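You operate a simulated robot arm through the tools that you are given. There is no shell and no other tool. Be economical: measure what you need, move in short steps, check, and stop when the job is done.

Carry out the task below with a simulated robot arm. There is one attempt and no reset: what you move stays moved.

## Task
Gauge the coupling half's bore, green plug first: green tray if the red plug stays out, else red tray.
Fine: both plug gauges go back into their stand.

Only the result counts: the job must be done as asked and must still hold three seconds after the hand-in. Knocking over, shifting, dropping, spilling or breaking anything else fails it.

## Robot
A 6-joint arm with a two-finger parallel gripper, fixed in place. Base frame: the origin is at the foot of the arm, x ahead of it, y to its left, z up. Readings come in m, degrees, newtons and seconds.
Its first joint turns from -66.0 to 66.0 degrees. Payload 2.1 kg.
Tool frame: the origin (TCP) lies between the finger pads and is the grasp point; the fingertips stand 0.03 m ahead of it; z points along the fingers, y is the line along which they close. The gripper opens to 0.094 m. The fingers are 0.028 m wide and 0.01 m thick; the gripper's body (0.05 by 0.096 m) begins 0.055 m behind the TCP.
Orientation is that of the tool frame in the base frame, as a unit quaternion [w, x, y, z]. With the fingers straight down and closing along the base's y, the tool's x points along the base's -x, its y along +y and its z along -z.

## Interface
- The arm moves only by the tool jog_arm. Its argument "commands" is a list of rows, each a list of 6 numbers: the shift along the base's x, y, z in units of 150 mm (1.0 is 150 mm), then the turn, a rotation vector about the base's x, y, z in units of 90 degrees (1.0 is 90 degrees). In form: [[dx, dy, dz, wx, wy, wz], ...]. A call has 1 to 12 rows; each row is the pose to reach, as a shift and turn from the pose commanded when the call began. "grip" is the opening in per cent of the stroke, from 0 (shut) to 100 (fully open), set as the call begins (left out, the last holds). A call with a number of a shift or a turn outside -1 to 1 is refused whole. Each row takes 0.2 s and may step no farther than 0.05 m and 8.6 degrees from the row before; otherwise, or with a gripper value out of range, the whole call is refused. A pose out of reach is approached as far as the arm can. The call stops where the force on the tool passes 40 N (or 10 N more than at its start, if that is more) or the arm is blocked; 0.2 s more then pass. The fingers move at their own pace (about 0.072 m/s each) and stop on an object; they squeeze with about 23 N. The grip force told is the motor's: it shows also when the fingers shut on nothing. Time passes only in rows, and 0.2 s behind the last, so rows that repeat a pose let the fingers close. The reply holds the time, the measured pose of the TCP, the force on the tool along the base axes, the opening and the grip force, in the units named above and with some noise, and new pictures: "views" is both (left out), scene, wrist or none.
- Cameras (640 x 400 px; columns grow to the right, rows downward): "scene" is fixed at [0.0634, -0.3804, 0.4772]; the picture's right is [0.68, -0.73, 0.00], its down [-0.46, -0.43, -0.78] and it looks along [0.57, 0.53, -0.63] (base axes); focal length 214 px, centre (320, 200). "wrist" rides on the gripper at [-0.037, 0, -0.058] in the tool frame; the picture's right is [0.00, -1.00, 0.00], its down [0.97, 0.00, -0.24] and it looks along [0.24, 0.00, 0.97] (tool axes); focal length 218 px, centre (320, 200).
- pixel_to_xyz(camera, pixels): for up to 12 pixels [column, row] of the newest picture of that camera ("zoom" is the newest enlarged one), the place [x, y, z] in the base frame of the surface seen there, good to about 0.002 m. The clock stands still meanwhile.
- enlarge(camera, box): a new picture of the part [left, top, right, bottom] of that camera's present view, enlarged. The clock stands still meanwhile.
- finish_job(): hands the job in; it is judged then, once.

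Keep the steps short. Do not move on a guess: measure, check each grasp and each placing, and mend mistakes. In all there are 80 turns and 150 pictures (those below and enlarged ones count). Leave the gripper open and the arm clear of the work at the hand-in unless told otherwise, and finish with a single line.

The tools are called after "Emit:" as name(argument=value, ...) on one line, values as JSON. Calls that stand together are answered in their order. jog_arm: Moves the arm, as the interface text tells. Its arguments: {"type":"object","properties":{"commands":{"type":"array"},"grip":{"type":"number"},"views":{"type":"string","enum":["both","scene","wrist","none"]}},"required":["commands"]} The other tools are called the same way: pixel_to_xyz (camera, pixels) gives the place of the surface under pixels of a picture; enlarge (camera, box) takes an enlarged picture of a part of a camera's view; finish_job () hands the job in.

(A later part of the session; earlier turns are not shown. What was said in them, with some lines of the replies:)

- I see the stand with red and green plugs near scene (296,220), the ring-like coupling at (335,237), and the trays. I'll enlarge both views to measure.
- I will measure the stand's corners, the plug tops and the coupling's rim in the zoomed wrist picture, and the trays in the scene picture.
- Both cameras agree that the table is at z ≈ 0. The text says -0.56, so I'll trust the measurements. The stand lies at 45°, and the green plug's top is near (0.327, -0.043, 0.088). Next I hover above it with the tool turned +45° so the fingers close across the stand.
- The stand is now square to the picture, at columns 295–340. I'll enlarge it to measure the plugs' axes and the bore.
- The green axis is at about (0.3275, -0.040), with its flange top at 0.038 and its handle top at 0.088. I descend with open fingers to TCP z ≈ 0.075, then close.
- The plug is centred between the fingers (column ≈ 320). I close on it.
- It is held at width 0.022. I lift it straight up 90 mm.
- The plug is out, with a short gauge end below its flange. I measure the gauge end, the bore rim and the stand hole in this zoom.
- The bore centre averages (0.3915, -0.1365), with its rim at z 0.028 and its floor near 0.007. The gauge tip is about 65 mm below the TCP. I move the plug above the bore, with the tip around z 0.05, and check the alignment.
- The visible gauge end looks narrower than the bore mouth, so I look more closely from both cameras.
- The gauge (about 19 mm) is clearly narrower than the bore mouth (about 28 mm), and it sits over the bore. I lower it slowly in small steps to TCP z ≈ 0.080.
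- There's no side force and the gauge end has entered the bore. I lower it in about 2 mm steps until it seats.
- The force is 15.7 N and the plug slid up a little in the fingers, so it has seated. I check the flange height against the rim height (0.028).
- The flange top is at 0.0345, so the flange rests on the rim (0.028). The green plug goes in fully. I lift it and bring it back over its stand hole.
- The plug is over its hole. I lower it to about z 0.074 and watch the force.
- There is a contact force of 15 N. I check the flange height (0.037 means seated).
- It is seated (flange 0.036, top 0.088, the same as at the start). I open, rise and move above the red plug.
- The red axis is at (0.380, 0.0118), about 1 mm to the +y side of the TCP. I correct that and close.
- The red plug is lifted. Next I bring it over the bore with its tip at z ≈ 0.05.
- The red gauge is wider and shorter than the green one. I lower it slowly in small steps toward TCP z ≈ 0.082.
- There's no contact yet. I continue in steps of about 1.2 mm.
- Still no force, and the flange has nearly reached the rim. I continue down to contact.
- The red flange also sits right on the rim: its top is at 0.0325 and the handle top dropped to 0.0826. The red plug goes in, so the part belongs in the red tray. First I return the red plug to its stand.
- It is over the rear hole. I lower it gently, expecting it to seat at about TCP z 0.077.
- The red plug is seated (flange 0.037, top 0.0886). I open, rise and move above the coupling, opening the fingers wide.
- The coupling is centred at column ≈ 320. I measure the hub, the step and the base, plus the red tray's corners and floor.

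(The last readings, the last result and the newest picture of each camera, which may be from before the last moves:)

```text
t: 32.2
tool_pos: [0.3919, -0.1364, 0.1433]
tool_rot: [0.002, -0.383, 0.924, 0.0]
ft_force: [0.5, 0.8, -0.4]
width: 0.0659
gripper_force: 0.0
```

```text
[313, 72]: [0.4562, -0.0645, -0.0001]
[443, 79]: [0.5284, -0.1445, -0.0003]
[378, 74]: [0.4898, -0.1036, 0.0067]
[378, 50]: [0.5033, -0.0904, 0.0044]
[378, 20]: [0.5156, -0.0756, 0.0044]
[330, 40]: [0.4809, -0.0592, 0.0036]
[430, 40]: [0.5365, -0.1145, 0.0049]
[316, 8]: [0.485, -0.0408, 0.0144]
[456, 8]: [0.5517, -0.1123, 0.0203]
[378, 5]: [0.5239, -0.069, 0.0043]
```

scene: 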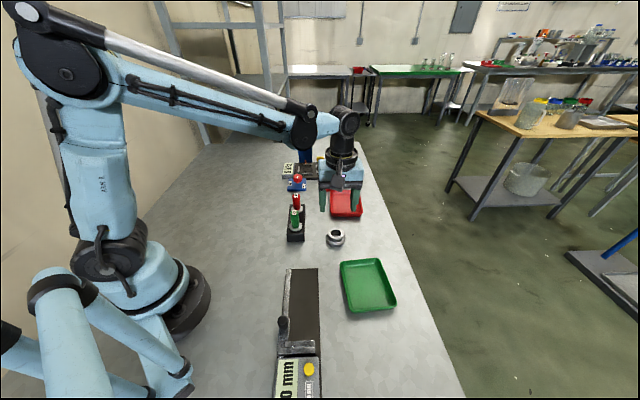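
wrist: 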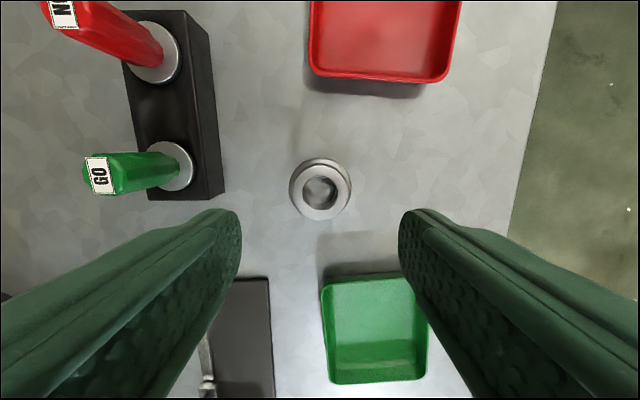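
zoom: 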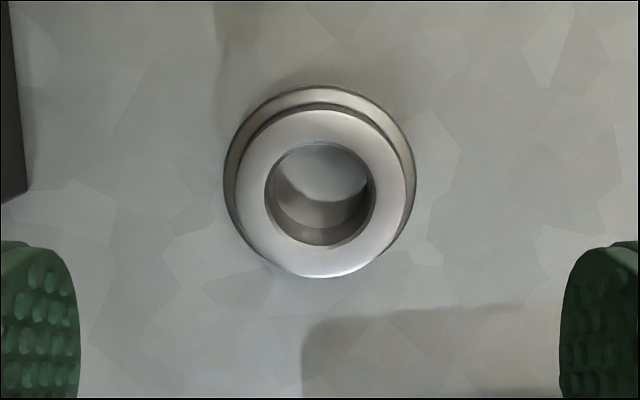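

The hub (about 43 mm) stands from z 0.013 to 0.028, centred at (0.3917, -0.137). I descend with the fingertips at z ≈ 0.0165, just above the base step, and then close.

Emit:
jog_arm(commands=[[0, 0, -0.2, 0, 0, 0], [0, 0, -0.4, 0, 0, 0], [0, 0, -0.55, 0, 0, 0], [0, 0, -0.62, 0, 0, 0], [0, 0, -0.643, 0, 0, 0], [0, 0, -0.643, 0, 0, 0]], views="wrist")

Emit:
enlarge(camera="scene", box=[310, 200, 366, 250])

```text
t: 33.6
tool_pos: [0.3927, -0.1359, 0.0464]
tool_rot: [0.001, -0.383, 0.924, 0.0]
ft_force: [0.2, 0.1, -0.4]
width: 0.066
gripper_force: 0.0
```

wrist: 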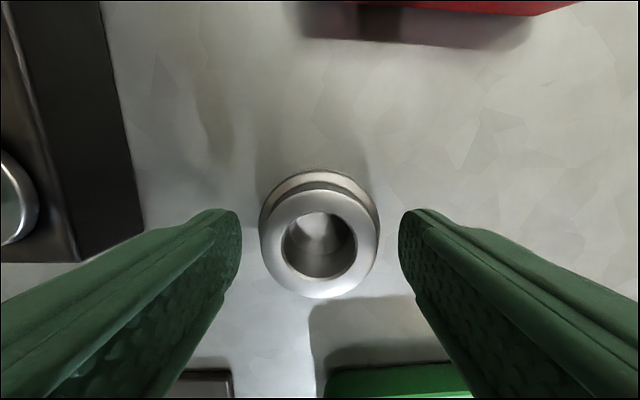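

```text
8.00 times, centred on (338, 225) of scene
```

zoom: 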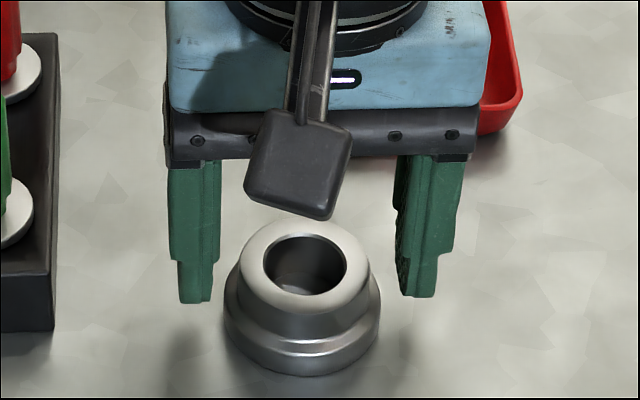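

By my projection the hub centre should appear at about row 247, and I see it at about 243, so it is aligned within 2 mm. I close.

Emit:
jog_arm(commands=[[0, 0, 0, 0, 0, 0], [0, 0, 0, 0, 0, 0], [0, 0, 0, 0, 0, 0]], grip=0, views="none")

Emit:
jog_arm(commands=[[0, 0, 0.1, 0, 0, 0], [0, 0, 0.25, 0, 0, 0], [0, 0, 0.4, 0, 0, 0], [0, 0, 0.4, 0, 0, 0]], views="both")

Emit:
enlarge(camera="scene", box=[300, 170, 380, 250])

```text
t: 34.4
tool_pos: [0.3914, -0.1367, 0.0475]
tool_rot: [0.001, -0.383, 0.924, 0.0]
ft_force: [-0.4, -0.2, -0.4]
width: 0.0452
gripper_force: 22.8
```

```text
t: 35.4
tool_pos: [0.391, -0.1364, 0.1067]
tool_rot: [0.0, -0.382, 0.924, 0.0]
ft_force: [0.4, 0.3, -3.8]
width: 0.0449
gripper_force: 22.6
```

scene: 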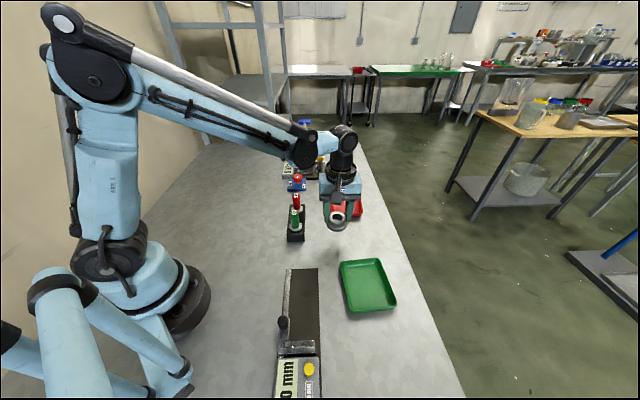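
wrist: 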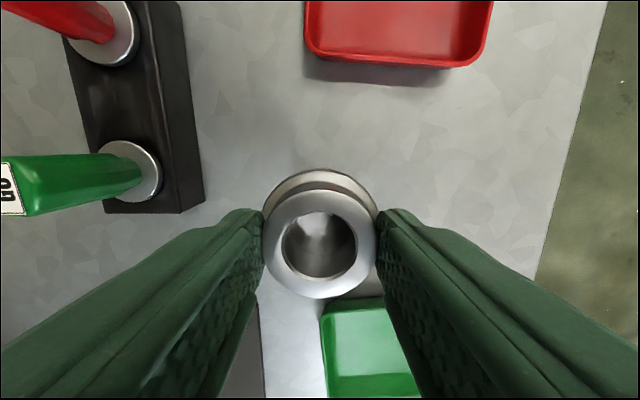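

```text
5.00 times, centred on (340, 210) of scene
```

zoom: 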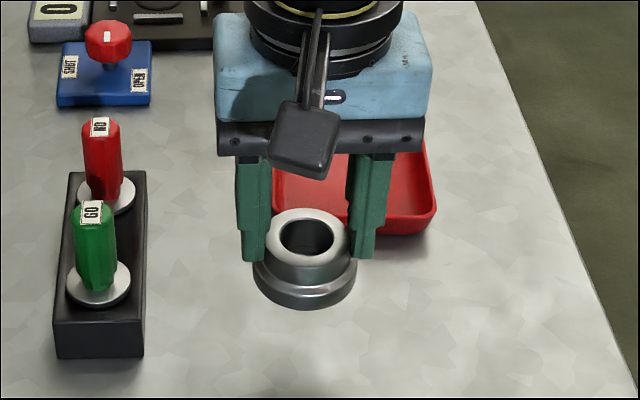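

The coupling is held at width 0.045, hanging level, and both plugs are in the stand. I carry it over the red tray to (0.515, -0.078).

Emit:
jog_arm(commands=[[0.2, 0.1, 0, 0, 0, 0], [0.4, 0.195, 0, 0, 0, 0], [0.6, 0.29, 0, 0, 0, 0], [0.823, 0.39, 0, 0, 0, 0], [0.823, 0.39, 0, 0, 0, 0]], views="both")

Emit:
enlarge(camera="scene", box=[310, 160, 380, 230])

```text
t: 36.6
tool_pos: [0.5162, -0.0781, 0.1062]
tool_rot: [0.001, -0.383, 0.924, 0.0]
ft_force: [0.2, 0.3, -3.8]
width: 0.0449
gripper_force: 23.3
```

scene: 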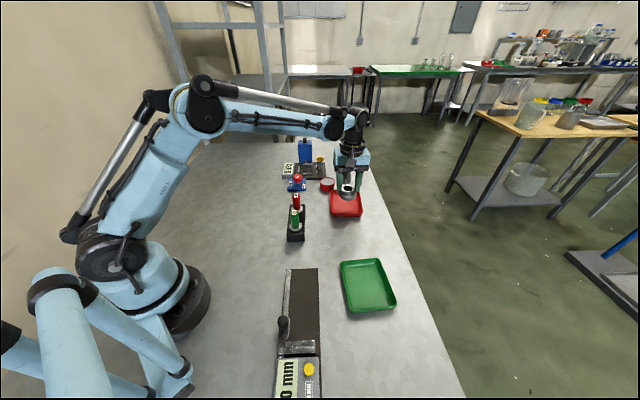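
wrist: 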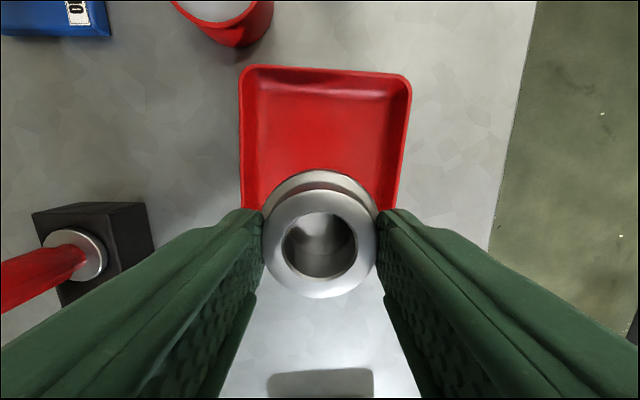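

```text
5.71 times, centred on (345, 195) of scene
```

zoom: 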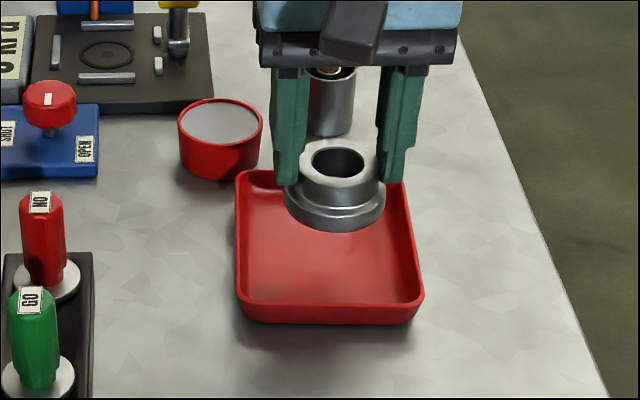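

The tray is centred sideways under the part. I lower it, expecting the floor at TCP z ≈ 0.051.

Emit:
jog_arm(commands=[[0, 0, -0.1, 0, 0, 0], [0, 0, -0.2, 0, 0, 0], [0, 0, -0.28, 0, 0, 0], [0, 0, -0.33, 0, 0, 0], [0, 0, -0.355, 0, 0, 0], [0, 0, -0.365, 0, 0, 0], [0, 0, -0.372, 0, 0, 0]], views="wrist")

Emit:
enlarge(camera="scene", box=[310, 170, 380, 230])

```text
t: 38.2
tool_pos: [0.5142, -0.0776, 0.0517]
tool_rot: [0.0, -0.383, 0.924, 0.001]
ft_force: [1.1, 0.7, -3.3]
width: 0.0452
gripper_force: 23.1
```

wrist: 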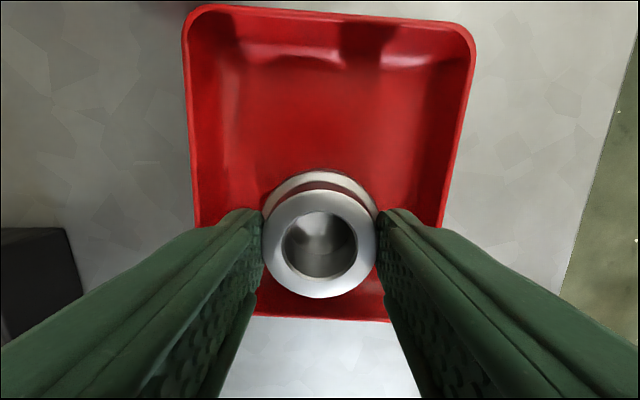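

```text
6.67 times, centred on (345, 200) of scene
```

zoom: 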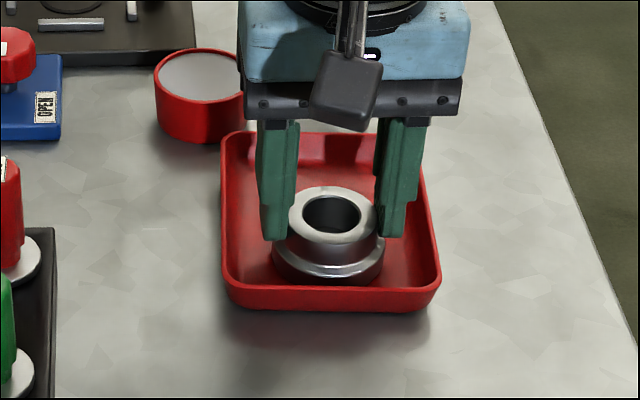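

The part is inside the tray walls but still hanging (-3.3 N). I shift it 4 mm further in and lower it in half-millimetre steps until the weight comes off.

Emit:
jog_arm(commands=[[0.02, 0.02, 0, 0, 0, 0], [0.02, 0.02, -0.004, 0, 0, 0], [0.02, 0.02, -0.008, 0, 0, 0], [0.02, 0.02, -0.011, 0, 0, 0], [0.02, 0.02, -0.011, 0, 0, 0]], views="none")

```text
t: 39.4
tool_pos: [0.5193, -0.0758, 0.0496]
tool_rot: [0.0, -0.383, 0.924, 0.0]
ft_force: [-1.4, -1.4, 16.2]
width: 0.0452
gripper_force: 22.7
```

It rests on the tray floor (+16 N). I open only to 0.058 m so the fingers stay clear of the tray walls, then rise straight up.

Emit:
jog_arm(commands=[[0, 0, 0.003, 0, 0, 0], [0, 0, 0.003, 0, 0, 0], [0, 0, 0.1, 0, 0, 0], [0, 0, 0.3, 0, 0, 0], [0, 0, 0.55, 0, 0, 0], [0, 0, 0.8, 0, 0, 0], [0, 0, 0.8, 0, 0, 0]], grip=62, views="both")

Emit:
enlarge(camera="scene", box=[270, 160, 382, 250])

```text
t: 41.0
tool_pos: [0.5192, -0.074, 0.1693]
tool_rot: [0.001, -0.383, 0.924, 0.001]
ft_force: [0.2, -0.3, -0.6]
width: 0.0584
gripper_force: 0.0
```

scene: 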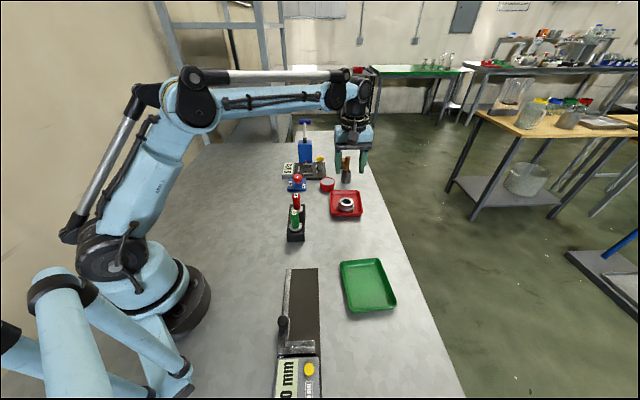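
wrist: 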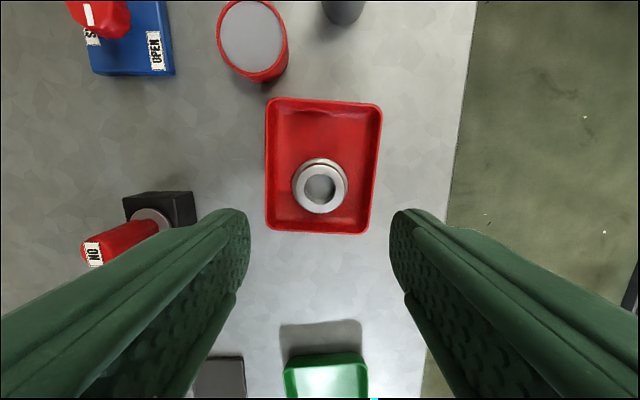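

```text
4.44 times, centred on (326, 205) of scene
```

zoom: 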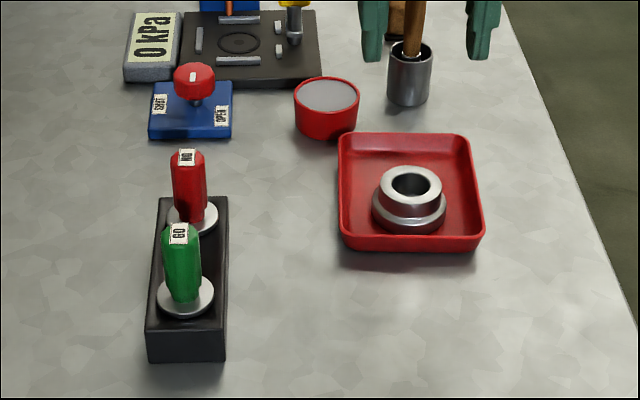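

The coupling lies flat in the red tray, and both plugs are seated in their stand. I rise further with the gripper fully open and then hand in.

Emit:
jog_arm(commands=[[-0.15, 0, 0.2, 0, 0, 0], [-0.3, 0, 0.4, 0, 0, 0], [-0.4, 0, 0.6, 0, 0, 0], [-0.4, 0, 0.6, 0, 0, 0]], grip=100, views="scene")

```text
t: 42.0
tool_pos: [0.4583, -0.0745, 0.2591]
tool_rot: [0.001, -0.382, 0.924, 0.0]
ft_force: [-0.6, 0.5, 0.1]
width: 0.0942
gripper_force: 0.1
```

scene: 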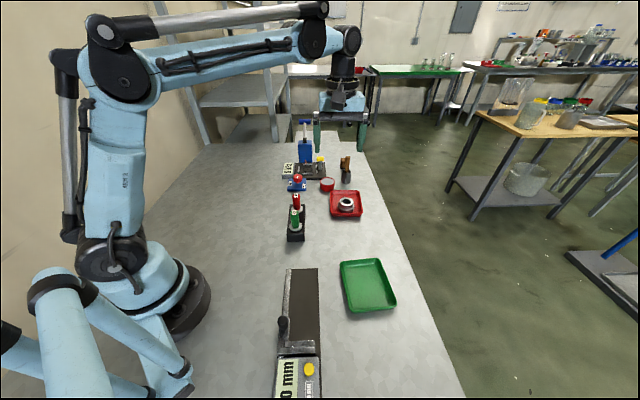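

The arm is clear, the gripper is open and everything is in place, so I hand in.

Emit:
finish_job()

```text
The job is handed in.
```

Both the green and the red plug went fully into the bore, so the coupling half is in the red tray and both plugs are back in their stand; the work surface measured z ≈ 0, not the stated -0.56.
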